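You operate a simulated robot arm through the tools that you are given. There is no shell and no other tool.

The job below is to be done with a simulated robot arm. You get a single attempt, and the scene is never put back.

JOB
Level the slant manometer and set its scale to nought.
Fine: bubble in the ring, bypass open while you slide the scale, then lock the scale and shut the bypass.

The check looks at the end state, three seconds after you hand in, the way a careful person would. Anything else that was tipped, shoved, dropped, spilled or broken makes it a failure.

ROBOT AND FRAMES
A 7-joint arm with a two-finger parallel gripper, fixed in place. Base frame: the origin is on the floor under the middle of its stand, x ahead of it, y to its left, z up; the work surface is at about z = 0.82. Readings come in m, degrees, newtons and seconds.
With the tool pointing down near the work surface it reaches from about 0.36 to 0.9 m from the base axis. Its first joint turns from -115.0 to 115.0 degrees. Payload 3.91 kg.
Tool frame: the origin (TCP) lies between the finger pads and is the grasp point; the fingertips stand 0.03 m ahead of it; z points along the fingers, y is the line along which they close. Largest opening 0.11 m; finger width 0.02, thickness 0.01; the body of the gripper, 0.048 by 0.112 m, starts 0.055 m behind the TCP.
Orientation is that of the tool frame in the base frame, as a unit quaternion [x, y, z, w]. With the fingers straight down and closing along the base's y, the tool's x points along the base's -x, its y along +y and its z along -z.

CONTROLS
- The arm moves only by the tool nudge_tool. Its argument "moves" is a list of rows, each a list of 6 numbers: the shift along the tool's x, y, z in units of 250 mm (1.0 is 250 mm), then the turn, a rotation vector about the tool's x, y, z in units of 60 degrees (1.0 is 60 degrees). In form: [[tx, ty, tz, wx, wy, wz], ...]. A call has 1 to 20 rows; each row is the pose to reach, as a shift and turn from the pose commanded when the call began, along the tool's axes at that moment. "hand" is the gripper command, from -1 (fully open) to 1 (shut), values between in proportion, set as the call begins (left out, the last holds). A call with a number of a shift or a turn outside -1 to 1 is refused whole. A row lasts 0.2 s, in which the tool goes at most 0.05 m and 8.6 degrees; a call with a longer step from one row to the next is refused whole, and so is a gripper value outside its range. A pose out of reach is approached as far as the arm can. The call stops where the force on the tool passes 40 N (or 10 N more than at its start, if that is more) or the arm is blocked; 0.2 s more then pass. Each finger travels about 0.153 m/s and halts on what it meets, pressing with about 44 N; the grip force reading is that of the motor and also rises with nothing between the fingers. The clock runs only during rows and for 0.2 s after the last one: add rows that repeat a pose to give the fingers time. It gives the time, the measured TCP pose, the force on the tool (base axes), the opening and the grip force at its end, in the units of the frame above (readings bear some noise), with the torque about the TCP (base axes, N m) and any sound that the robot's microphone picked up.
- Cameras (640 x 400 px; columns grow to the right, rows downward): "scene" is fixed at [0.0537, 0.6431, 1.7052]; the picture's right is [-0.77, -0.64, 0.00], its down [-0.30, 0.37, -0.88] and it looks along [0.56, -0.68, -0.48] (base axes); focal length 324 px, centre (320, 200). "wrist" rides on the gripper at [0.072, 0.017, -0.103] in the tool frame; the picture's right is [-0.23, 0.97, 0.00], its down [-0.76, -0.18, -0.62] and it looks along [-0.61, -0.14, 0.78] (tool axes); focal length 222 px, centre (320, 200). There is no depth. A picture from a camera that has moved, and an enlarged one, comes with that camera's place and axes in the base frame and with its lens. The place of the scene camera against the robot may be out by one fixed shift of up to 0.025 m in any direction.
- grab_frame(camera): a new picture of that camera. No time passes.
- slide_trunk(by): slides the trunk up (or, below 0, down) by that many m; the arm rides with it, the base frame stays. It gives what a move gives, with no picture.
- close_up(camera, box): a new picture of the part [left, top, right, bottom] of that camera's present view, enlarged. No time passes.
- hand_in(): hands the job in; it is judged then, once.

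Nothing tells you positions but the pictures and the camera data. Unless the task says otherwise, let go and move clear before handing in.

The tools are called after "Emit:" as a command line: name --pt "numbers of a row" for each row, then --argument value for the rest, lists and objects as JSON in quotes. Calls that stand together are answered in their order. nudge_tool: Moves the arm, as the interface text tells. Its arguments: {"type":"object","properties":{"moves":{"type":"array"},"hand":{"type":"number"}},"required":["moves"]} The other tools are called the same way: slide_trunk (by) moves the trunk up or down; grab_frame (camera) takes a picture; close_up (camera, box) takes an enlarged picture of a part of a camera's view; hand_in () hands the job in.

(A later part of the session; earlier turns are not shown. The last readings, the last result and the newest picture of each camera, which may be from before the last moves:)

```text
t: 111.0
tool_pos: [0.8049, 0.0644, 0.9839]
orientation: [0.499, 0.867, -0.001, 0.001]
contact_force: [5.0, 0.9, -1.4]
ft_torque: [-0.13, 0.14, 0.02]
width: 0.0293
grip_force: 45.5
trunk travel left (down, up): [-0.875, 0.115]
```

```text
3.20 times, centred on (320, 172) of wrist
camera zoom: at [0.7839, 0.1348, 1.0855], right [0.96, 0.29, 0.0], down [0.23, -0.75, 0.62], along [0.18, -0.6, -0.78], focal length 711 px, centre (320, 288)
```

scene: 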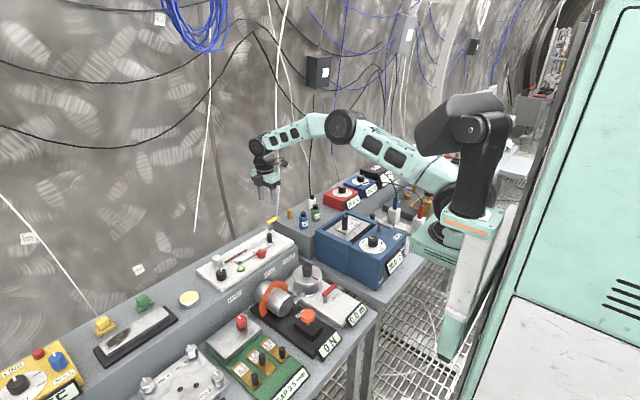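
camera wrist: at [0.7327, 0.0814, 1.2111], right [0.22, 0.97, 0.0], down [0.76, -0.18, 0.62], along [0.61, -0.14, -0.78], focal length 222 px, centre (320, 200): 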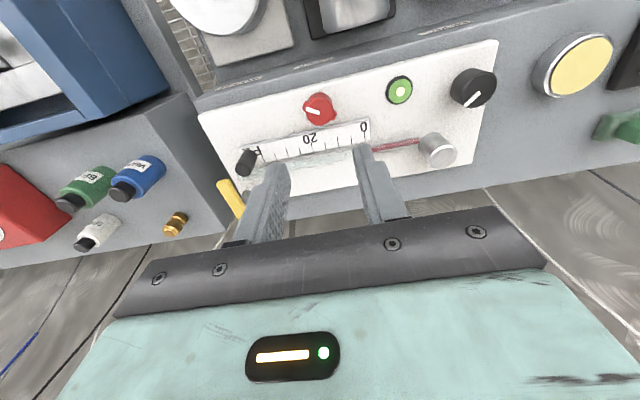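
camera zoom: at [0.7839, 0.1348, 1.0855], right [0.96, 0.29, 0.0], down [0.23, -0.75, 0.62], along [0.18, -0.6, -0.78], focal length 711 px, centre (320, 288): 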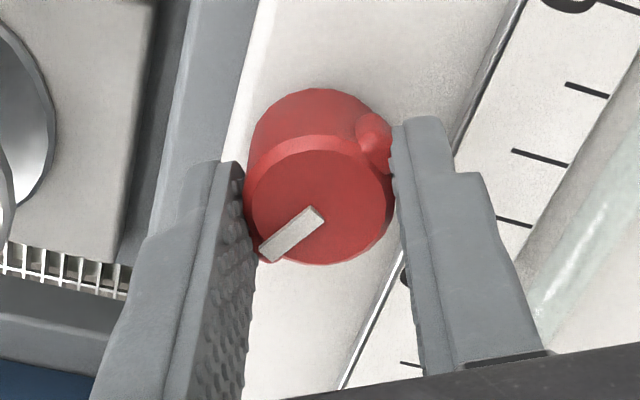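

Gripped. I turn counter-clockwise 60°, then more, comparing the pointer with the gripper each time.

Emit:
nudge_tool --pt "0 0 0 0 0 -0.12" --pt "0 0 0 0 0 -0.24" --pt "0 0 0 0 0 -0.36" --pt "0 0 0 0 0 -0.48" --pt "0 0 0 0 0 -0.6" --pt "0 0 0 0 0 -0.72" --pt "0 0 0 0 0 -0.84" --pt "0 0 0 0 0 -0.96" --pt "0 0 0 0 0 -1.0" --pt "0 0 0 0 0 -1.0"

Emit:
close_up --camera "wrist" --box '[220, 110, 420, 235]'

Emit:
nudge_tool --pt "0 0 0 0 0 -0.12" --pt "0 0 0 0 0 -0.24" --pt "0 0 0 0 0 -0.36" --pt "0 0 0 0 0 -0.48" --pt "0 0 0 0 0 -0.48"

Emit:
close_up --camera "wrist" --box '[220, 110, 420, 235]'

```text
t: 113.2
tool_pos: [0.8054, 0.0648, 0.9842]
orientation: [-0.001, 1.0, 0.0, 0.0]
contact_force: [13.6, 7.3, -9.7]
ft_torque: [-0.25, -0.06, 0.05]
width: 0.0294
grip_force: 44.0
trunk travel left (down, up): [-0.875, 0.115]
```

```text
3.20 times, centred on (320, 172) of wrist
camera zoom: at [0.7334, 0.081, 1.0855], right [0.22, 0.97, 0.0], down [0.76, -0.18, 0.62], along [0.61, -0.14, -0.78], focal length 711 px, centre (320, 288)
```

zoom: 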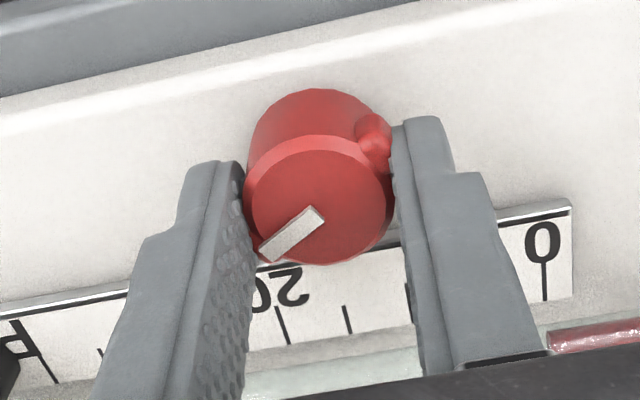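

```text
t: 114.4
tool_pos: [0.8054, 0.0643, 0.9835]
orientation: [-0.25, 0.968, 0.0, -0.001]
contact_force: [12.9, 11.0, -6.9]
ft_torque: [-0.05, -0.42, 0.0]
width: 0.0299
grip_force: 44.6
trunk travel left (down, up): [-0.875, 0.115]
```

```text
3.20 times, centred on (320, 172) of wrist
camera zoom: at [0.7343, 0.0443, 1.0856], right [-0.27, 0.96, 0.0], down [0.75, 0.21, 0.62], along [0.6, 0.17, -0.78], focal length 711 px, centre (320, 288)
```

zoom: 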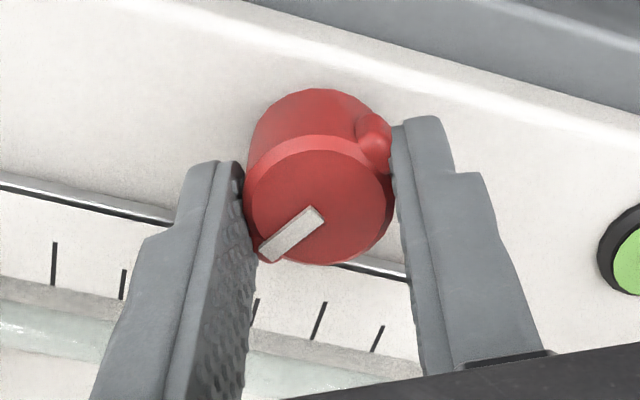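

89° turned and the knob follows; I ease the side load (1.5 mm) and continue another 29°.

Emit:
nudge_tool --pt "-0.008 0.0023 0 0 0 0" --pt "-0.008 0.0023 0 0 0 -0.12" --pt "-0.008 0.0023 0 0 0 -0.24" --pt "-0.008 0.0023 0 0 0 -0.36" --pt "-0.008 0.0023 0 0 0 -0.48" --pt "-0.008 0.0023 0 0 0 -0.48"

Emit:
close_up --camera "wrist" --box '[220, 110, 420, 235]'

```text
t: 115.8
tool_pos: [0.8049, 0.0663, 0.9841]
orientation: [-0.483, 0.875, 0.0, -0.002]
contact_force: [-4.6, 1.1, -3.6]
ft_torque: [-0.9, 0.26, -0.01]
width: 0.03
grip_force: 45.1
trunk travel left (down, up): [-0.875, 0.115]
```

```text
3.20 times, centred on (320, 172) of wrist
camera zoom: at [0.753, 0.0129, 1.0859], right [-0.7, 0.71, 0.0], down [0.56, 0.55, 0.62], along [0.44, 0.44, -0.78], focal length 711 px, centre (320, 288)
```

zoom: 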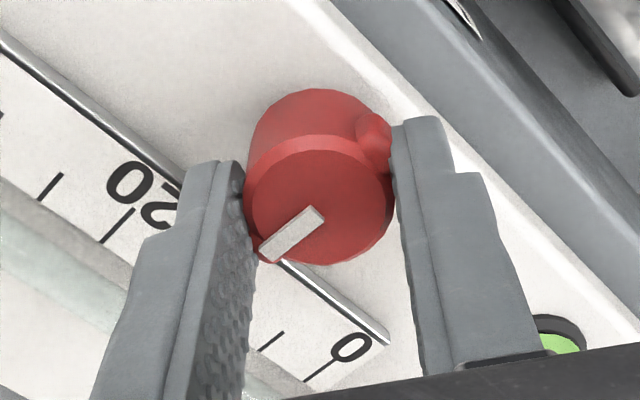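

118° turned (pointer now ≈+x, at the scale), still following. Continue 30° more to look for the stop.

Emit:
nudge_tool --pt "0 0 0 0 0 -0.08" --pt "0 0 0 0 0 -0.16" --pt "0 0 0 0 0 -0.24" --pt "0 0 0 0 0 -0.24"

Emit:
close_up --camera "wrist" --box '[220, 110, 420, 235]'

Emit:
nudge_tool --pt "0 0 0 0 0 -0.08" --pt "0 0 0 0 0 -0.16" --pt "0 0 0 0 0 -0.24" --pt "0 0 0 0 0 -0.24"

Emit:
close_up --camera "wrist" --box '[220, 110, 420, 235]'

```text
t: 116.8
tool_pos: [0.8069, 0.0669, 0.9838]
orientation: [-0.589, 0.808, 0.001, 0.001]
contact_force: [-6.3, 7.9, -6.0]
ft_torque: [0.64, 0.07, -0.07]
width: 0.0288
grip_force: 45.5
trunk travel left (down, up): [-0.875, 0.115]
```

```text
3.20 times, centred on (320, 172) of wrist
camera zoom: at [0.7679, 0.0029, 1.0858], right [-0.86, 0.51, 0.0], down [0.4, 0.67, 0.62], along [0.32, 0.54, -0.78], focal length 711 px, centre (320, 288)
```

zoom: 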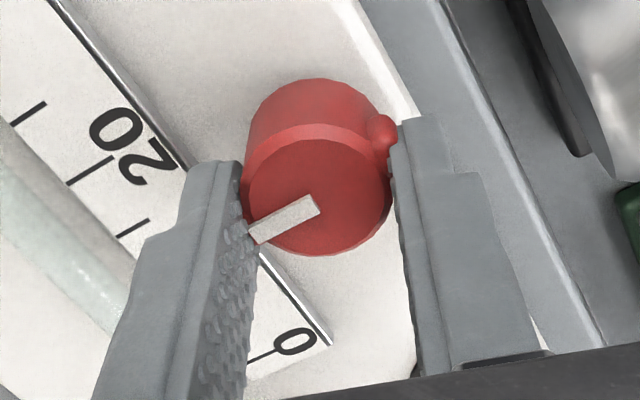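

```text
t: 117.8
tool_pos: [0.8056, 0.0669, 0.9845]
orientation: [-0.686, 0.728, 0.0, -0.001]
contact_force: [-17.2, 7.9, 0.8]
ft_torque: [0.04, 0.24, -0.6]
width: 0.0296
grip_force: 45.2
trunk travel left (down, up): [-0.875, 0.115]
```

```text
3.20 times, centred on (320, 172) of wrist
camera zoom: at [0.7842, -0.0054, 1.0863], right [-0.96, 0.28, 0.0], down [0.22, 0.75, 0.62], along [0.18, 0.6, -0.78], focal length 711 px, centre (320, 288)
```

zoom: 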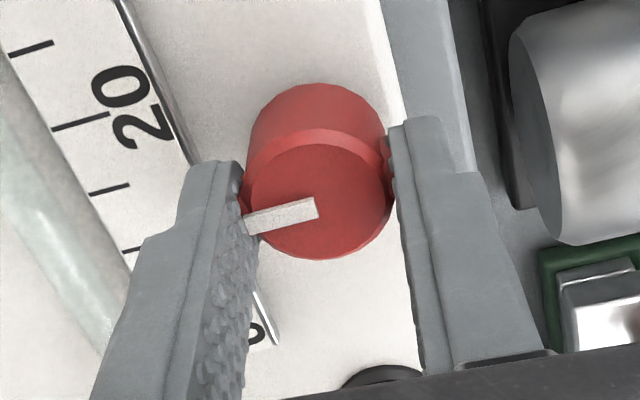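

The knob reached its counter-clockwise stop at ≈120° (pointer toward the scale, gripper slipped with −0.6 N·m). I release and check its pointer and the scale.

Emit:
nudge_tool --pt "0 0 0 0 0 0" --pt "0 0 0 0 0 0" --hand 0.2

Emit:
nudge_tool --pt "0 0 -0.1 0 0 0" --pt "0 0 -0.2 0 0 0" --pt "0 0 -0.3 0 0 0.12" --pt "0 0 -0.4 0 0 0.24" --pt "0 0 -0.5 0 0 0.36" --pt "0 0 -0.5 0 0 0.48" --pt "0 0 -0.5 0 0 0.6" --pt "0 0 -0.5 0 0 0.72" --pt "0 0 -0.5 0 0 0.84" --pt "0 0 -0.5 0 0 0.96" --pt "0 0 -0.5 0 0 1.0" --pt "0 0 -0.5 0 0 1.0"

Emit:
grab_frame --camera "wrist"

Emit:
close_up --camera "scene" --box '[210, 220, 290, 280]'

```text
t: 118.4
tool_pos: [0.8068, 0.0648, 0.9837]
orientation: [-0.685, 0.728, -0.001, 0.001]
contact_force: [0.6, -0.8, 0.0]
ft_torque: [-0.01, 0.02, 0.01]
width: 0.0439
grip_force: 0.1
trunk travel left (down, up): [-0.875, 0.115]
```

```text
t: 121.0
tool_pos: [0.8056, 0.0663, 1.1084]
orientation: [-0.228, 0.974, 0.0, 0.0]
contact_force: [0.1, 0.6, 0.1]
ft_torque: [0.01, -0.01, 0.01]
width: 0.0439
grip_force: 0.0
trunk travel left (down, up): [-0.875, 0.115]
```

```text
taken
camera wrist: at [0.7341, 0.0484, 1.211], right [-0.23, 0.97, 0.0], down [0.76, 0.18, 0.62], along [0.61, 0.14, -0.78], focal length 222 px, centre (320, 200)
```

wrist: 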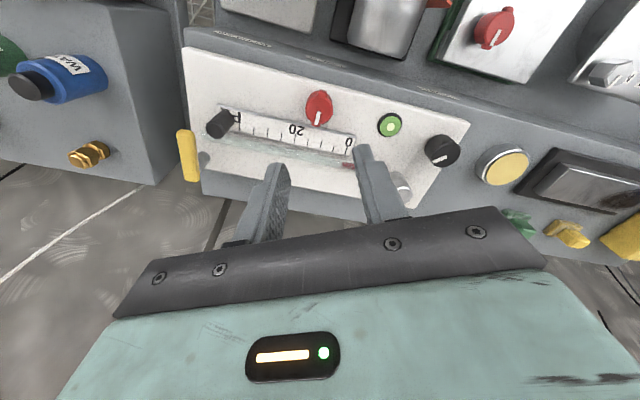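

```text
6.67 times, centred on (250, 250) of scene
camera zoom: at [0.0537, 0.6431, 1.7052], right [-0.77, -0.64, 0.0], down [-0.3, 0.37, -0.88], along [0.56, -0.68, -0.48], focal length 2157 px, centre (787, -133)
```

zoom: 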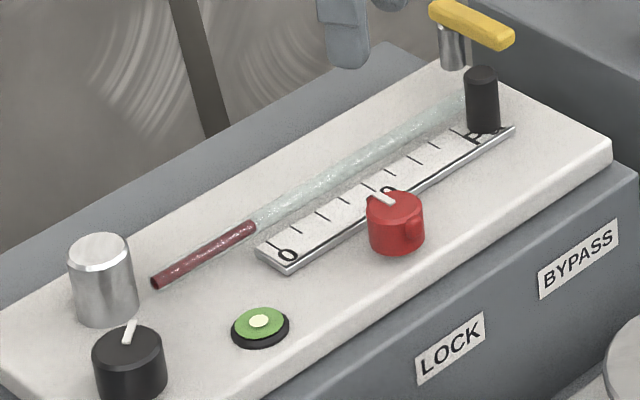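

The LOCK pointer now points at the scale. To verify, I go back to the post, grip it and test with a small push, watching the reaction force.

Emit:
nudge_tool --pt "0.007 -0.08 0 0 0 -0.1" --pt "0.014 -0.16 0 0 0 -0.2" --pt "0.021 -0.24 0 0 0 -0.3" --pt "0.028 -0.32 0 0 0 -0.4" --pt "0.035 -0.4 0 0 0 -0.5" --pt "0.039 -0.442 0 0 0 -0.6" --pt "0.039 -0.442 0 0 0 -0.6" --hand 0.4

Emit:
nudge_tool --pt "0 0 0 0 0 -0.12" --pt "0 0 0 0 0 -0.24" --pt "0 0 0 0 0 -0.36" --pt "0 0 0 0 0 -0.463" --pt "0 0 0 0 0 -0.463"

Emit:
close_up --camera "wrist" --box '[240, 60, 400, 160]'

```text
t: 122.6
tool_pos: [0.8483, -0.0384, 1.1076]
orientation: [-0.519, 0.855, 0.0, 0.0]
contact_force: [-0.3, 0.0, -0.6]
ft_torque: [-0.01, 0.0, 0.04]
width: 0.0332
grip_force: 0.1
trunk travel left (down, up): [-0.875, 0.115]
```

```text
t: 123.8
tool_pos: [0.8469, -0.0381, 1.1086]
orientation: [0.709, -0.705, 0.001, 0.0]
contact_force: [0.1, 0.2, 0.0]
ft_torque: [0.04, -0.03, 0.0]
width: 0.0329
grip_force: 0.0
trunk travel left (down, up): [-0.875, 0.115]
```

```text
4.00 times, centred on (320, 110) of wrist
camera zoom: at [0.8309, -0.1103, 1.2106], right [-0.98, 0.22, 0.0], down [0.17, 0.76, 0.62], along [0.14, 0.61, -0.78], focal length 888 px, centre (320, 560)
```

zoom: 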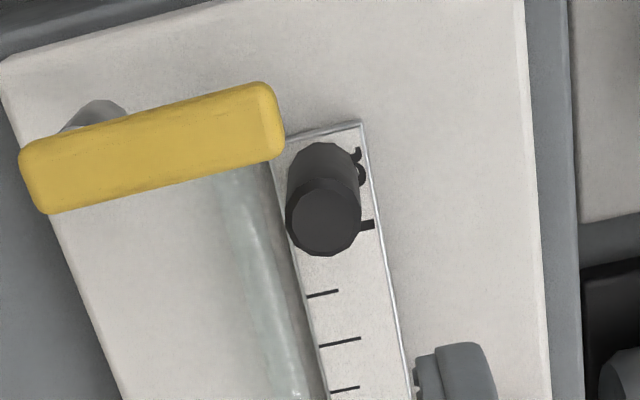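

Close to the earlier grip position; I correct ~1.4 mm in x, 1.2 mm in y, descend and close.

Emit:
nudge_tool --pt "0.005 0.0056 0.1 0 0 0" --pt "0.005 0.0056 0.2 0 0 0" --pt "0.005 0.0056 0.3 0 0 0" --pt "0.005 0.0056 0.38 0 0 0" --pt "0.005 0.0056 0.438 0 0 0" --pt "0.005 0.0056 0.438 0 0 0"

Emit:
close_up --camera "scene" --box '[236, 246, 248, 260]'

Emit:
nudge_tool --pt "0 0 0 0 0 0" --pt "0 0 0 0 0 0" --hand 0.9

Emit:
nudge_tool --pt "-0.001 0 0 0 0 0" --pt "-0.002 0 0 0 0 0" --pt "-0.003 0 0 0 0 0" --pt "-0.004 0 0 0 0 0" --pt "-0.004 0 0 0 0 0"

Emit:
close_up --camera "scene" --box '[236, 246, 248, 260]'

```text
t: 125.2
tool_pos: [0.8445, -0.039, 1.0002]
orientation: [0.709, -0.706, 0.0, 0.0]
contact_force: [-0.5, -0.5, -0.3]
ft_torque: [0.03, 0.0, -0.02]
width: 0.0329
grip_force: 0.2
trunk travel left (down, up): [-0.875, 0.115]
```

```text
16.00 times, centred on (242, 253) of scene
camera zoom: at [0.0537, 0.6431, 1.7052], right [-0.77, -0.64, 0.0], down [-0.3, 0.37, -0.88], along [0.56, -0.68, -0.48], focal length 5176 px, centre (1568, -648)
```

zoom: 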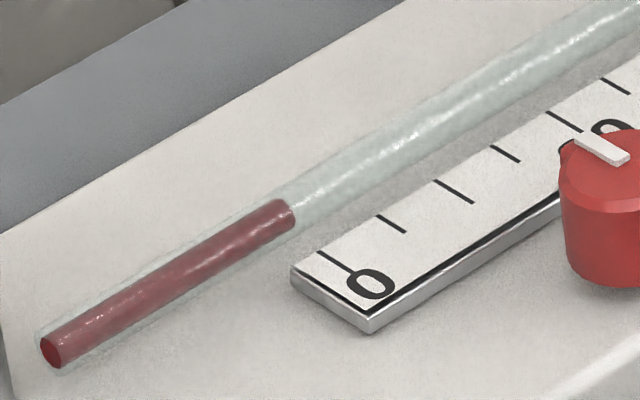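

```text
t: 125.8
tool_pos: [0.8458, -0.0385, 0.9993]
orientation: [0.709, -0.705, 0.0, 0.001]
contact_force: [4.4, 0.6, -0.6]
ft_torque: [0.04, 0.22, 0.02]
width: 0.019
grip_force: 44.8
trunk travel left (down, up): [-0.875, 0.115]
```

```text
t: 127.0
tool_pos: [0.8459, -0.0364, 0.9999]
orientation: [0.709, -0.706, 0.001, 0.0]
contact_force: [2.6, -0.1, 5.3]
ft_torque: [-0.22, 0.28, 0.0]
width: 0.0188
grip_force: 45.1
trunk travel left (down, up): [-0.875, 0.115]
```

```text
16.00 times, centred on (242, 253) of scene
camera zoom: at [0.0537, 0.6431, 1.7052], right [-0.77, -0.64, 0.0], down [-0.3, 0.37, -0.88], along [0.56, -0.68, -0.48], focal length 5176 px, centre (1568, -648)
```

zoom: 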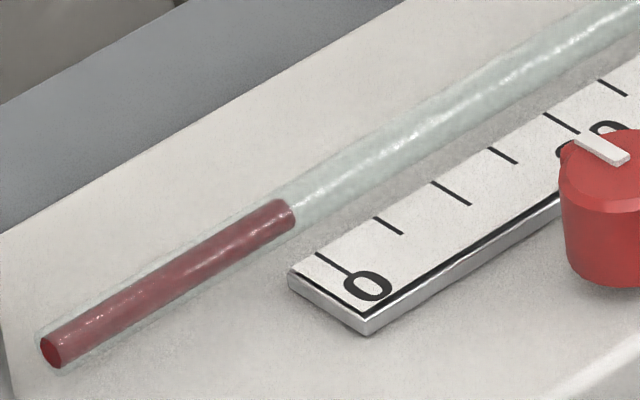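

The scale still moved a little with the lock at this stop. I'll look carefully at how much, by waiting and then returning 1 mm while comparing fine zooms and camera pose.

Emit:
nudge_tool --pt "0 0 0 0 0 0" --pt "0 0 0 0 0 0" --pt "0 0 0 0 0 0" --pt "0 0 0 0 0 0"

Emit:
close_up --camera "wrist" --box '[220, 90, 420, 240]'

Emit:
close_up --camera "scene" --box '[236, 246, 248, 260]'

Emit:
nudge_tool --pt "0.001 0 0 0 0 0" --pt "0.002 0 0 0 0 0" --pt "0.003 0 0 0 0 0" --pt "0.004 0 0 0 0 0" --pt "0.004 0 0 0 0 0"

Emit:
close_up --camera "wrist" --box '[220, 90, 420, 240]'

Emit:
close_up --camera "scene" --box '[236, 246, 248, 260]'

```text
t: 128.0
tool_pos: [0.8457, -0.0371, 0.9988]
orientation: [0.709, -0.705, 0.0, 0.0]
contact_force: [4.8, -0.8, 6.7]
ft_torque: [0.02, 0.19, -0.01]
width: 0.0188
grip_force: 45.2
trunk travel left (down, up): [-0.875, 0.115]
```

```text
2.67 times, centred on (320, 165) of wrist
camera zoom: at [0.8296, -0.1103, 1.1021], right [-0.97, 0.22, 0.0], down [0.17, 0.76, 0.62], along [0.14, 0.61, -0.78], focal length 592 px, centre (320, 293)
```

zoom: 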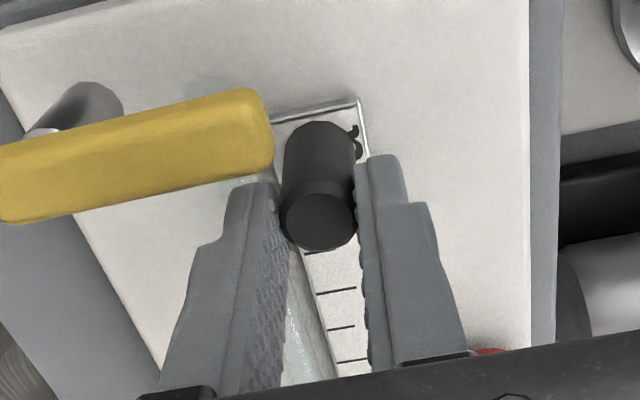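

```text
16.00 times, centred on (242, 253) of scene
camera zoom: at [0.0537, 0.6431, 1.7052], right [-0.77, -0.64, 0.0], down [-0.3, 0.37, -0.88], along [0.56, -0.68, -0.48], focal length 5176 px, centre (1568, -648)
```

zoom: 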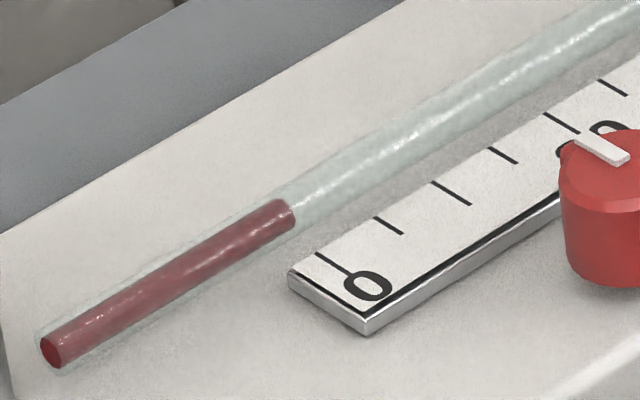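

```text
t: 129.2
tool_pos: [0.8466, -0.0391, 0.9996]
orientation: [0.709, -0.705, 0.001, 0.0]
contact_force: [6.8, 0.6, 9.4]
ft_torque: [0.17, 0.12, 0.02]
width: 0.0187
grip_force: 44.9
trunk travel left (down, up): [-0.875, 0.115]
```

```text
2.67 times, centred on (320, 165) of wrist
camera zoom: at [0.8295, -0.1117, 1.102], right [-0.97, 0.22, 0.0], down [0.17, 0.76, 0.62], along [0.14, 0.61, -0.78], focal length 592 px, centre (320, 293)
```

zoom: 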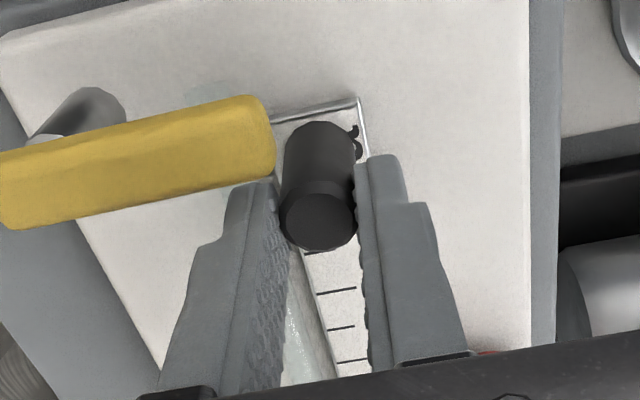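

```text
16.00 times, centred on (242, 253) of scene
camera zoom: at [0.0537, 0.6431, 1.7052], right [-0.77, -0.64, 0.0], down [-0.3, 0.37, -0.88], along [0.56, -0.68, -0.48], focal length 5176 px, centre (1568, -648)
```

zoom: 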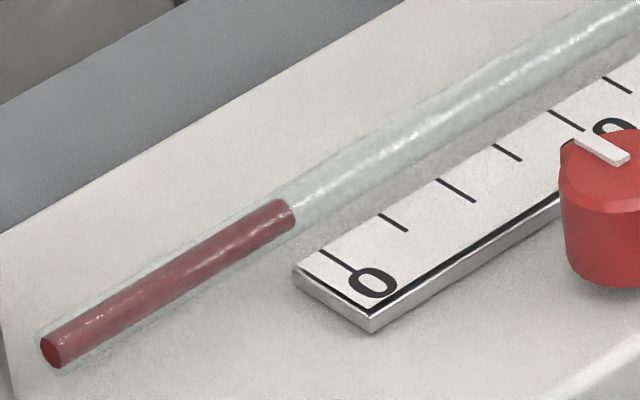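

The scale follows the gripper at either stop, so the lock is not a hard mechanical block; it may add a little friction. I'll average several force readings while holding after a push to estimate the friction in this lock position.

Emit:
nudge_tool --pt "0 0 0 0 0 0"

Emit:
nudge_tool --pt "0 0 0 0 0 0"

Emit:
nudge_tool --pt "0 0 0 0 0 0"

Emit:
nudge_tool --pt "0 0 0 0 0 0"

Emit:
nudge_tool --pt "0 0 0 0 0 0"

```text
t: 129.6
tool_pos: [0.8458, -0.038, 0.9997]
orientation: [0.709, -0.705, 0.001, 0.0]
contact_force: [8.1, 0.0, 9.1]
ft_torque: [0.07, 0.12, -0.03]
width: 0.0188
grip_force: 45.4
trunk travel left (down, up): [-0.875, 0.115]
```

```text
t: 130.0
tool_pos: [0.8459, -0.0386, 1.0006]
orientation: [0.71, -0.705, 0.001, 0.0]
contact_force: [7.9, -0.3, 10.6]
ft_torque: [-0.06, 0.09, 0.02]
width: 0.0191
grip_force: 44.7
trunk travel left (down, up): [-0.875, 0.115]
```

```text
t: 130.4
tool_pos: [0.8466, -0.0386, 0.9994]
orientation: [0.708, -0.706, 0.001, 0.0]
contact_force: [9.9, 0.2, 10.2]
ft_torque: [-0.16, 0.08, 0.01]
width: 0.0188
grip_force: 45.6
trunk travel left (down, up): [-0.875, 0.115]
```

```text
t: 130.8
tool_pos: [0.846, -0.0387, 0.9999]
orientation: [0.709, -0.705, 0.0, 0.0]
contact_force: [9.1, 0.8, 10.9]
ft_torque: [-0.09, 0.07, 0.01]
width: 0.0187
grip_force: 45.0
trunk travel left (down, up): [-0.875, 0.115]
```

```text
t: 131.2
tool_pos: [0.8454, -0.0387, 0.9998]
orientation: [0.709, -0.705, 0.0, 0.0]
contact_force: [10.6, -0.1, 11.5]
ft_torque: [-0.04, 0.06, 0.02]
width: 0.019
grip_force: 45.9
trunk travel left (down, up): [-0.875, 0.115]
```

No measurable friction along the slide here either. I'll bring the scale back to the aligned place by comparing with the earlier aligned zoom (corner at ≈(291,268)), then release.

Emit:
nudge_tool --pt "-0.001 0 0 0 0 0" --pt "-0.0022 0 0 0 0 0" --pt "-0.0022 0 0 0 0 0"

Emit:
close_up --camera "scene" --box '[236, 246, 248, 260]'

Emit:
nudge_tool --pt "0 0 0 0 0 0" --pt "0 0 0 0 0 0" --hand 0.4

Emit:
close_up --camera "scene" --box '[236, 246, 248, 260]'

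```text
t: 132.0
tool_pos: [0.8461, -0.0376, 1.0003]
orientation: [0.709, -0.705, 0.002, -0.001]
contact_force: [13.2, -0.9, 10.8]
ft_torque: [-0.04, -0.05, 0.0]
width: 0.0188
grip_force: 45.3
trunk travel left (down, up): [-0.875, 0.115]
```

```text
16.00 times, centred on (242, 253) of scene
camera zoom: at [0.0537, 0.6431, 1.7052], right [-0.77, -0.64, 0.0], down [-0.3, 0.37, -0.88], along [0.56, -0.68, -0.48], focal length 5176 px, centre (1568, -648)
```

zoom: 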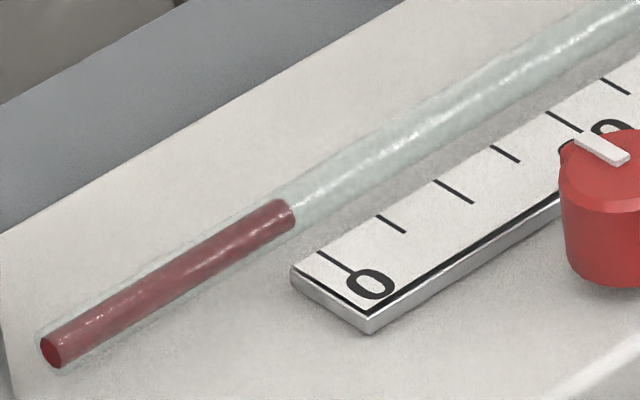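

```text
t: 132.6
tool_pos: [0.8447, -0.0395, 0.9986]
orientation: [0.709, -0.705, 0.0, 0.0]
contact_force: [0.0, 0.5, -0.6]
ft_torque: [-0.01, -0.04, 0.01]
width: 0.0327
grip_force: 0.1
trunk travel left (down, up): [-0.875, 0.115]
```

```text
16.00 times, centred on (242, 253) of scene
camera zoom: at [0.0537, 0.6431, 1.7052], right [-0.77, -0.64, 0.0], down [-0.3, 0.37, -0.88], along [0.56, -0.68, -0.48], focal length 5176 px, centre (1568, -648)
```

zoom: 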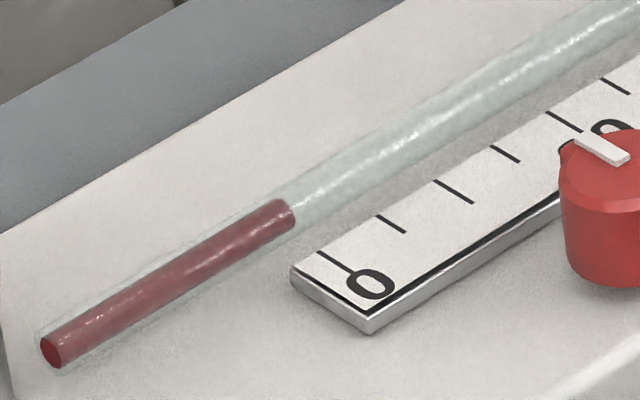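

The scale is back at the aligned position. Because the lock gave no clear reaction at either end, I'll drive the knob firmly to the clockwise stop again and retest there with care.

Emit:
nudge_tool --pt "0 0 -0.1 0 0 0" --pt "0 0 -0.2 0 0 0" --pt "0 0 -0.3 0 0 0" --pt "0 0 -0.4 0 0 0" --pt "-0.07 0.03 -0.43 0 0 0.1" --pt "-0.16 0.06 -0.44 0 0 0.2" --pt "-0.25 0.1 -0.44 0 0 0.3" --pt "-0.34 0.13 -0.44 0 0 0.4" --pt "-0.414 0.162 -0.44 0 0 0.5" --pt "-0.414 0.162 -0.44 0 0 0.5" --hand 0.4

Emit:
close_up --camera "wrist" --box '[240, 60, 400, 160]'

Emit:
close_up --camera "scene" --box '[210, 220, 290, 280]'

```text
t: 134.8
tool_pos: [0.8034, 0.0666, 1.1088]
orientation: [-0.502, 0.865, 0.0, 0.0]
contact_force: [0.2, 1.1, 0.2]
ft_torque: [0.02, 0.03, 0.01]
width: 0.033
grip_force: 0.0
trunk travel left (down, up): [-0.875, 0.115]
```

```text
4.00 times, centred on (320, 110) of wrist
camera zoom: at [0.7538, 0.0112, 1.212], right [-0.73, 0.68, 0.0], down [0.53, 0.57, 0.62], along [0.42, 0.46, -0.78], focal length 888 px, centre (320, 560)
```

zoom: 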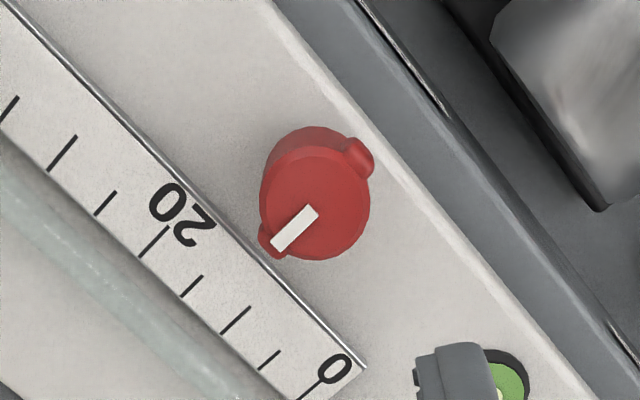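

```text
6.67 times, centred on (250, 250) of scene
camera zoom: at [0.0537, 0.6431, 1.7052], right [-0.77, -0.64, 0.0], down [-0.3, 0.37, -0.88], along [0.56, -0.68, -0.48], focal length 2157 px, centre (787, -133)
```

zoom: 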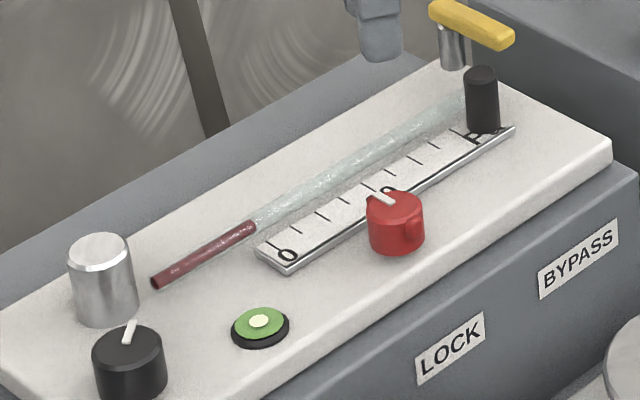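

Pointer clearly at +x (toward the scale). I descend on the LOCK knob, grip, and turn clockwise fully to the stop with a firm overshoot.

Emit:
nudge_tool --pt "0 0 0.1 0 0 0" --pt "0 0 0.2 0 0 0" --pt "0 0 0.3 0 0 0" --pt "0 0 0.4 0 0 0" --pt "0 0 0.47 0 0 0" --pt "0 0 0.504 0 0 0" --pt "0 0 0.504 0 0 0" --hand 0.2

Emit:
nudge_tool --pt "0 0 0 0 0 0" --pt "0 0 0 0 0 0" --hand 0.7

Emit:
nudge_tool --pt "0 0 0 0 0 0.12" --pt "0 0 0 0 0 0.24" --pt "0 0 0 0 0 0.36" --pt "0 0 0 0 0 0.48" --pt "0 0 0 0 0 0.6" --pt "0 0 0 0 0 0.72" --pt "0 0 0 0 0 0.84" --pt "0 0 0 0 0 0.96" --pt "0 0 0 0 0 1.0" --pt "0 0 0 0 0 1.0"

Emit:
close_up --camera "wrist" --box '[220, 110, 420, 235]'

```text
t: 136.4
tool_pos: [0.8039, 0.0647, 0.9832]
orientation: [-0.502, 0.865, -0.001, 0.0]
contact_force: [-1.6, 0.2, -0.9]
ft_torque: [-0.01, 0.0, 0.01]
width: 0.0437
grip_force: 0.1
trunk travel left (down, up): [-0.875, 0.115]
```

```text
t: 137.0
tool_pos: [0.8047, 0.0654, 0.9824]
orientation: [-0.502, 0.865, 0.0, 0.0]
contact_force: [6.1, -2.3, -3.0]
ft_torque: [0.32, 0.05, 0.02]
width: 0.0296
grip_force: 45.1
trunk travel left (down, up): [-0.875, 0.115]
```

```text
t: 139.2
tool_pos: [0.806, 0.0643, 0.9818]
orientation: [-0.002, 1.0, 0.0, 0.0]
contact_force: [9.3, -5.1, -6.2]
ft_torque: [0.28, -0.26, 0.02]
width: 0.0295
grip_force: 45.5
trunk travel left (down, up): [-0.875, 0.115]
```

```text
3.20 times, centred on (320, 172) of wrist
camera zoom: at [0.7328, 0.0809, 1.085], right [0.22, 0.97, 0.0], down [0.76, -0.17, 0.62], along [0.61, -0.14, -0.78], focal length 711 px, centre (320, 288)
```

zoom: 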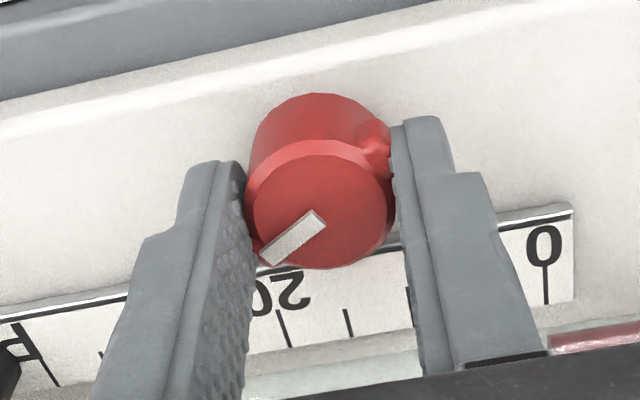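

Following. Continue clockwise 60°, then press further into the stop.

Emit:
nudge_tool --pt "-0.004 0 0 0 0 0.12" --pt "-0.004 0 0 0 0 0.24" --pt "-0.004 0 0 0 0 0.36" --pt "-0.004 0 0 0 0 0.48" --pt "-0.004 0 0 0 0 0.6" --pt "-0.004 0 0 0 0 0.72" --pt "-0.004 0 0 0 0 0.84" --pt "-0.004 0 0 0 0 0.96" --pt "-0.004 0 0 0 0 0.96"

Emit:
close_up --camera "wrist" --box '[220, 110, 420, 235]'

Emit:
nudge_tool --pt "0 0 0 0 0 0.08" --pt "0 0 0 0 0 0.16" --pt "0 0 0 0 0 0.24" --pt "0 0 0 0 0 0.24"

Emit:
close_up --camera "wrist" --box '[220, 110, 420, 235]'

```text
t: 141.2
tool_pos: [0.8046, 0.065, 0.9827]
orientation: [0.48, 0.877, -0.001, 0.0]
contact_force: [-3.5, -9.9, -6.3]
ft_torque: [0.65, 0.16, 0.0]
width: 0.0293
grip_force: 44.8
trunk travel left (down, up): [-0.875, 0.115]
```

```text
3.20 times, centred on (320, 172) of wrist
camera zoom: at [0.7807, 0.1344, 1.085], right [0.94, 0.33, 0.0], down [0.26, -0.74, 0.62], along [0.21, -0.59, -0.78], focal length 711 px, centre (320, 288)
```

zoom: 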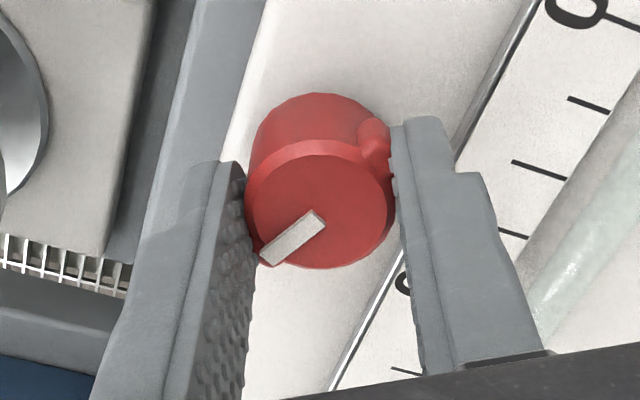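

```text
t: 142.2
tool_pos: [0.8046, 0.0648, 0.9828]
orientation: [0.586, 0.81, 0.0, 0.0]
contact_force: [-10.0, -7.6, -2.8]
ft_torque: [-0.1, 0.28, 0.11]
width: 0.0291
grip_force: 45.1
trunk travel left (down, up): [-0.875, 0.115]
```

```text
3.20 times, centred on (320, 172) of wrist
camera zoom: at [0.7986, 0.1389, 1.0854], right [1.0, 0.09, 0.0], down [0.07, -0.78, 0.62], along [0.05, -0.62, -0.78], focal length 711 px, centre (320, 288)
```

zoom: 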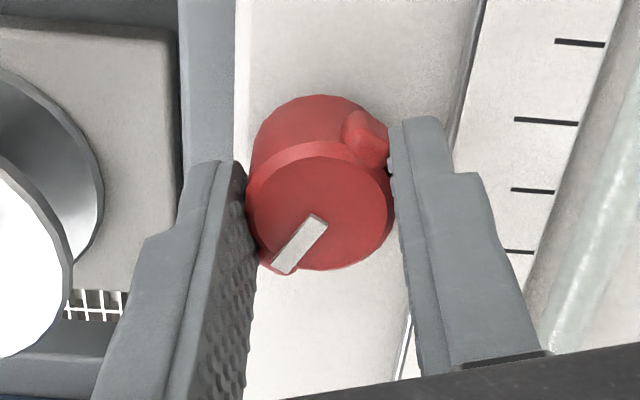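

The stop is reached and the gripper slips slightly. I release here, rise, and test the post once more.

Emit:
nudge_tool --pt "0 0 0 0 0 0" --pt "0 0 0 0 0 0" --hand 0.2

Emit:
nudge_tool --pt "0 0 -0.1 0 0 0" --pt "0 0 -0.2 0 0 0" --pt "0 0 -0.3 0 0 -0.12" --pt "0 0 -0.4 0 0 -0.24" --pt "0 0 -0.5 0 0 -0.36" --pt "0 0 -0.5 0 0 -0.48" --pt "0 0 -0.5 0 0 -0.6" --pt "0 0 -0.5 0 0 -0.72" --pt "0 0 -0.5 0 0 -0.84" --pt "0 0 -0.5 0 0 -0.96" --pt "0 0 -0.5 0 0 -0.96"

Emit:
close_up --camera "wrist" --box '[200, 60, 440, 210]'

Emit:
close_up --camera "scene" --box '[210, 220, 290, 280]'

```text
t: 142.8
tool_pos: [0.8057, 0.0653, 0.9829]
orientation: [0.586, 0.811, 0.001, 0.0]
contact_force: [0.4, 0.3, -0.5]
ft_torque: [0.02, -0.01, 0.01]
width: 0.0441
grip_force: 0.1
trunk travel left (down, up): [-0.875, 0.115]
```

```text
t: 145.2
tool_pos: [0.8056, 0.0661, 1.1086]
orientation: [0.123, 0.992, 0.0, 0.0]
contact_force: [1.1, 0.3, -0.2]
ft_torque: [0.02, -0.02, 0.0]
width: 0.0442
grip_force: 0.1
trunk travel left (down, up): [-0.875, 0.115]
```

```text
2.67 times, centred on (320, 135) of wrist
camera zoom: at [0.7394, 0.0987, 1.2108], right [0.46, 0.89, 0.0], down [0.7, -0.36, 0.62], along [0.55, -0.28, -0.78], focal length 592 px, centre (320, 373)
```

zoom: 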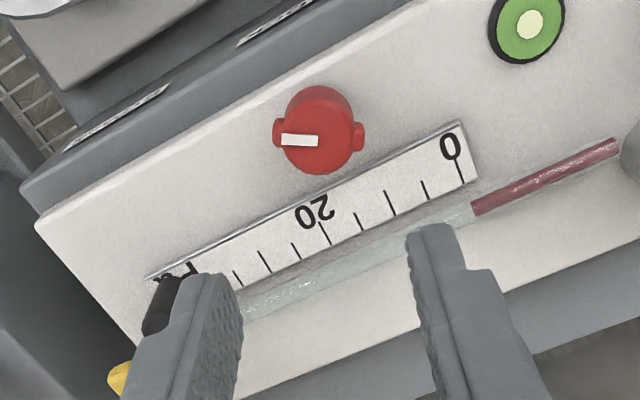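

```text
6.67 times, centred on (250, 250) of scene
camera zoom: at [0.0537, 0.6431, 1.7052], right [-0.77, -0.64, 0.0], down [-0.3, 0.37, -0.88], along [0.56, -0.68, -0.48], focal length 2157 px, centre (787, -133)
```

zoom: 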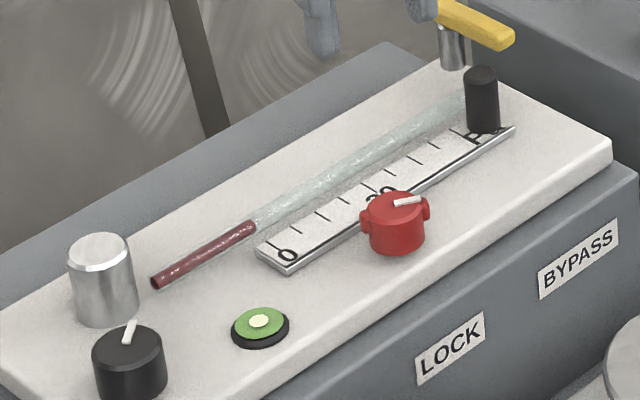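

The LOCK is at the clockwise stop again. Back to the post for a careful test.

Emit:
nudge_tool --pt "-0.04 -0.06 0 0 0 -0.12" --pt "-0.08 -0.12 0 0 0 -0.24" --pt "-0.12 -0.18 0 0 0 -0.36" --pt "-0.16 -0.24 0 0 0 -0.48" --pt "-0.2 -0.3 0 0 0 -0.6" --pt "-0.24 -0.34 0 0 0 -0.72" --pt "-0.261 -0.359 0 0 0 -0.84" --pt "-0.261 -0.359 0 0 0 -0.9" --pt "-0.261 -0.359 0 0 0 -0.9" --hand 0.4

Emit:
nudge_tool --pt "0 0 0 0 0 -0.12" --pt "0 0 0 0 0 -0.24" --pt "0 0 0 0 0 -0.36" --pt "0 0 0 0 0 -0.48" --pt "0 0 0 0 0 -0.6" --pt "0 0 0 0 0 -0.72" --pt "0 0 0 0 0 -0.837" --pt "0 0 0 0 0 -0.837"

Emit:
close_up --camera "wrist" --box '[240, 60, 400, 160]'

```text
t: 147.2
tool_pos: [0.8469, -0.0376, 1.1078]
orientation: [-0.341, 0.94, 0.0, 0.0]
contact_force: [-0.2, -0.5, -0.3]
ft_torque: [-0.04, -0.02, 0.0]
width: 0.0331
grip_force: 0.0
trunk travel left (down, up): [-0.875, 0.115]
```

```text
t: 149.0
tool_pos: [0.8459, -0.0373, 1.1072]
orientation: [0.708, -0.706, -0.001, 0.0]
contact_force: [-0.2, 0.5, 0.2]
ft_torque: [0.02, -0.03, 0.01]
width: 0.0328
grip_force: 0.1
trunk travel left (down, up): [-0.875, 0.115]
```

```text
4.00 times, centred on (320, 110) of wrist
camera zoom: at [0.8301, -0.1105, 1.2103], right [-0.97, 0.22, 0.0], down [0.18, 0.76, 0.62], along [0.14, 0.61, -0.78], focal length 888 px, centre (320, 560)
```

zoom: 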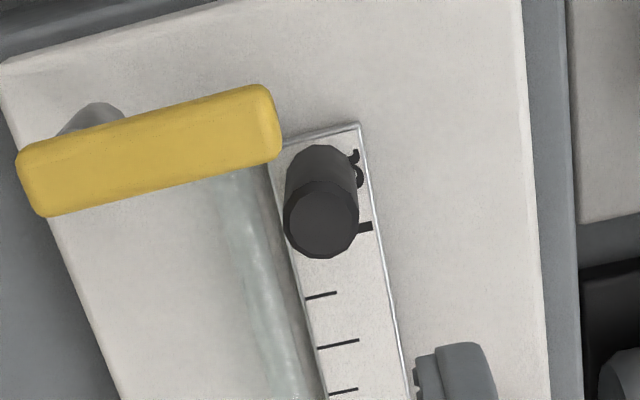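

Good position. Descend, close, then push +1 mm toward +y and compare before/after zooms and force.

Emit:
nudge_tool --pt "0.004 0.0024 0.1 0 0 0" --pt "0.004 0.0024 0.2 0 0 0" --pt "0.004 0.0024 0.3 0 0 0" --pt "0.004 0.0024 0.38 0 0 0" --pt "0.004 0.0024 0.437 0 0 0" --pt "0.004 0.0024 0.437 0 0 0"

Emit:
nudge_tool --pt "0 0 0 0 0 0" --pt "0 0 0 0 0 0" --hand 0.9

Emit:
close_up --camera "scene" --box '[236, 246, 248, 260]'

Emit:
nudge_tool --pt "-0.002 0 0 0 0 0" --pt "-0.004 0 0 0 0 0"

Emit:
close_up --camera "scene" --box '[236, 246, 248, 260]'

```text
t: 150.4
tool_pos: [0.8469, -0.0396, 0.9982]
orientation: [0.707, -0.707, 0.0, 0.0]
contact_force: [-0.4, -0.5, 0.2]
ft_torque: [0.02, -0.01, -0.01]
width: 0.0333
grip_force: 0.0
trunk travel left (down, up): [-0.875, 0.115]
```

```text
t: 151.0
tool_pos: [0.8466, -0.0402, 0.9986]
orientation: [0.708, -0.706, -0.001, 0.0]
contact_force: [-6.5, 0.0, 0.8]
ft_torque: [-0.06, -0.18, -0.01]
width: 0.0188
grip_force: 45.0
trunk travel left (down, up): [-0.875, 0.115]
```

```text
16.00 times, centred on (242, 253) of scene
camera zoom: at [0.0537, 0.6431, 1.7052], right [-0.77, -0.64, 0.0], down [-0.3, 0.37, -0.88], along [0.56, -0.68, -0.48], focal length 5176 px, centre (1568, -648)
```

zoom: 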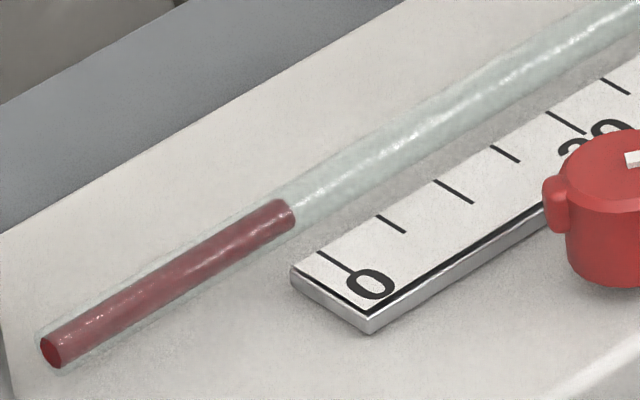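

```text
t: 151.6
tool_pos: [0.8467, -0.0377, 0.9992]
orientation: [0.707, -0.707, 0.0, 0.001]
contact_force: [-8.0, -1.7, -0.3]
ft_torque: [-0.12, -0.1, -0.03]
width: 0.0189
grip_force: 44.7
trunk travel left (down, up): [-0.875, 0.115]
```

```text
16.00 times, centred on (242, 253) of scene
camera zoom: at [0.0537, 0.6431, 1.7052], right [-0.77, -0.64, 0.0], down [-0.3, 0.37, -0.88], along [0.56, -0.68, -0.48], focal length 5176 px, centre (1568, -648)
```

zoom: 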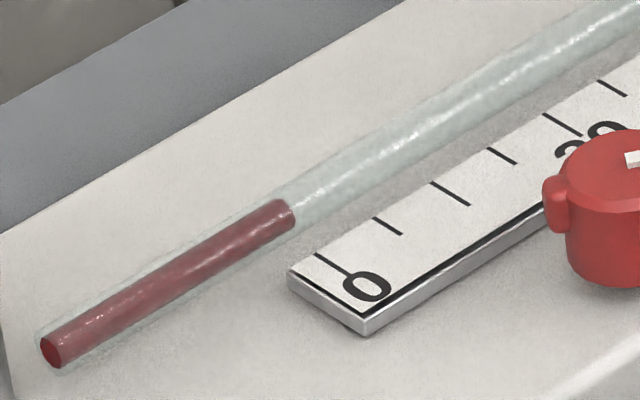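

It moved again at this stop (with −1.7 N right after the push). I move back 1 mm with the same quick timing and read the force.

Emit:
nudge_tool --pt "0.002 0 0 0 0 0" --pt "0.004 0 0 0 0 0"

Emit:
nudge_tool --pt "0 0 0 0 0 0"

Emit:
nudge_tool --pt "0 0 0 0 0 0"

Emit:
nudge_tool --pt "-0.004 0 0 0 0 0"

Emit:
nudge_tool --pt "0.004 0 0 0 0 0"

Emit:
nudge_tool --pt "0 0 0 0 0 0"

Emit:
close_up --camera "scene" --box '[236, 246, 248, 260]'

```text
t: 152.2
tool_pos: [0.8445, -0.0383, 0.9984]
orientation: [0.708, -0.707, 0.0, 0.001]
contact_force: [-7.6, 0.9, -1.0]
ft_torque: [-0.1, -0.15, 0.04]
width: 0.0187
grip_force: 44.8
trunk travel left (down, up): [-0.875, 0.115]
```

```text
t: 152.6
tool_pos: [0.8453, -0.0392, 0.999]
orientation: [0.708, -0.707, 0.0, 0.0]
contact_force: [-8.6, 0.2, -2.8]
ft_torque: [0.17, -0.16, 0.04]
width: 0.0187
grip_force: 45.1
trunk travel left (down, up): [-0.875, 0.115]
```

```text
t: 153.0
tool_pos: [0.8466, -0.0387, 0.9989]
orientation: [0.708, -0.706, 0.0, 0.001]
contact_force: [-8.7, 0.4, -3.1]
ft_torque: [0.21, -0.1, 0.05]
width: 0.0186
grip_force: 44.4
trunk travel left (down, up): [-0.875, 0.115]
```

```text
t: 153.4
tool_pos: [0.8466, -0.0381, 0.9994]
orientation: [0.708, -0.706, 0.0, 0.0]
contact_force: [-9.8, -0.7, -3.6]
ft_torque: [0.08, -0.07, -0.03]
width: 0.0192
grip_force: 45.4
trunk travel left (down, up): [-0.875, 0.115]
```

```text
t: 153.8
tool_pos: [0.8458, -0.0379, 0.9989]
orientation: [0.708, -0.706, 0.0, 0.0]
contact_force: [-9.4, -0.2, -3.8]
ft_torque: [-0.3, -0.16, 0.02]
width: 0.0188
grip_force: 44.9
trunk travel left (down, up): [-0.875, 0.115]
```

```text
t: 154.2
tool_pos: [0.8451, -0.0388, 0.9981]
orientation: [0.708, -0.706, 0.0, 0.0]
contact_force: [-9.9, 0.0, -3.7]
ft_torque: [-0.04, -0.14, 0.02]
width: 0.0189
grip_force: 44.8
trunk travel left (down, up): [-0.875, 0.115]
```

```text
16.00 times, centred on (242, 253) of scene
camera zoom: at [0.0537, 0.6431, 1.7052], right [-0.77, -0.64, 0.0], down [-0.3, 0.37, -0.88], along [0.56, -0.68, -0.48], focal length 5176 px, centre (1568, -648)
```

zoom: 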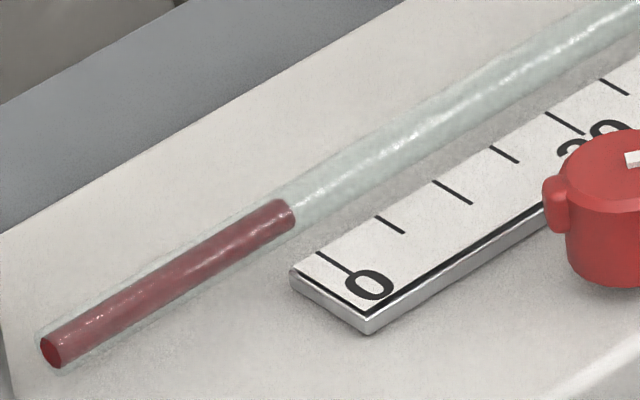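

No hard resistance at either stop, so the lock is judged by its position. Other instruments on the bench have similar red lock knobs; I'll look for markings that show the convention. First, the scene camera.

Emit:
close_up --camera "scene" --box '[200, 300, 320, 400]'

Emit:
close_up --camera "scene" --box '[250, 260, 380, 360]'

Emit:
close_up --camera "scene" --box '[240, 235, 300, 285]'

Emit:
close_up --camera "scene" --box '[0, 280, 200, 400]'

```text
4.00 times, centred on (260, 350) of scene
camera zoom: at [0.0537, 0.6431, 1.7052], right [-0.77, -0.64, 0.0], down [-0.3, 0.37, -0.88], along [0.56, -0.68, -0.48], focal length 1294 px, centre (560, -400)
```

zoom: 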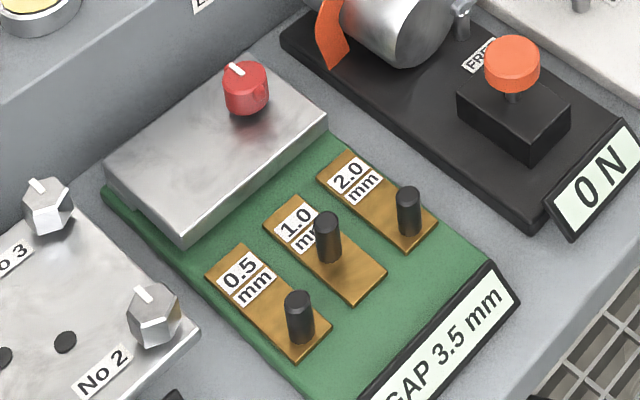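

```text
4.00 times, centred on (315, 310) of scene
camera zoom: at [0.0537, 0.6431, 1.7052], right [-0.77, -0.64, 0.0], down [-0.3, 0.37, -0.88], along [0.56, -0.68, -0.48], focal length 1294 px, centre (340, -240)
```

zoom: 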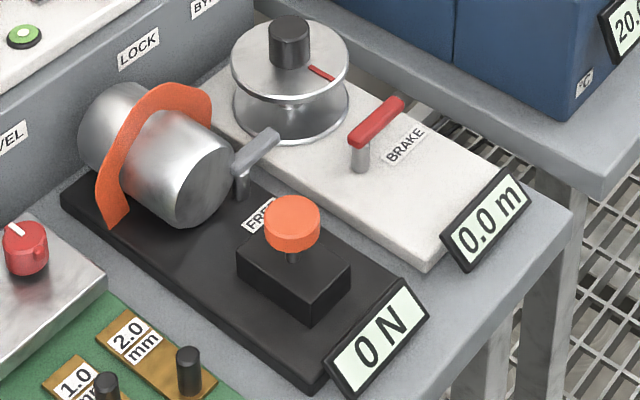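

```text
8.00 times, centred on (270, 260) of scene
camera zoom: at [0.0537, 0.6431, 1.7052], right [-0.77, -0.64, 0.0], down [-0.3, 0.37, -0.88], along [0.56, -0.68, -0.48], focal length 2588 px, centre (720, -280)
```

zoom: 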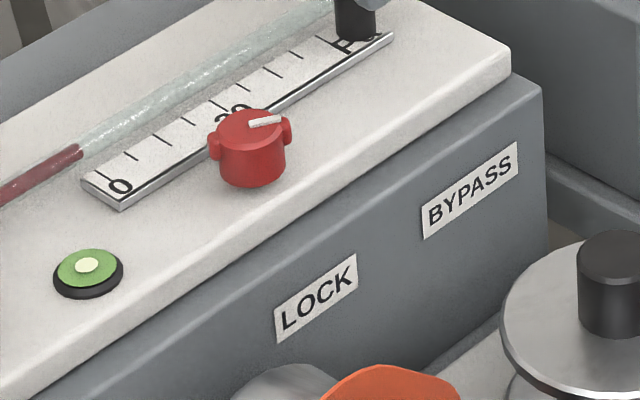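

```text
3.20 times, centred on (100, 340) of scene
camera zoom: at [0.0537, 0.6431, 1.7052], right [-0.77, -0.64, 0.0], down [-0.3, 0.37, -0.88], along [0.56, -0.68, -0.48], focal length 1035 px, centre (1024, -248)
```

zoom: 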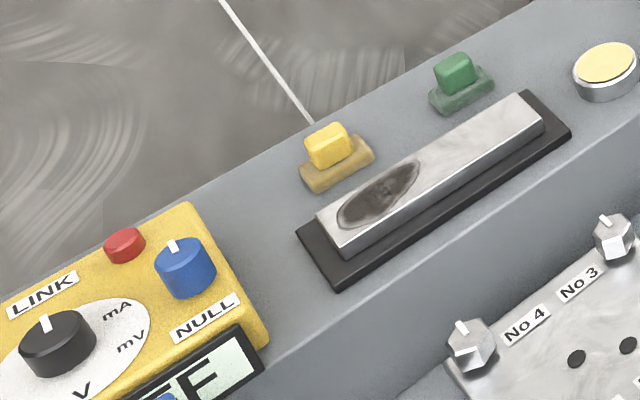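

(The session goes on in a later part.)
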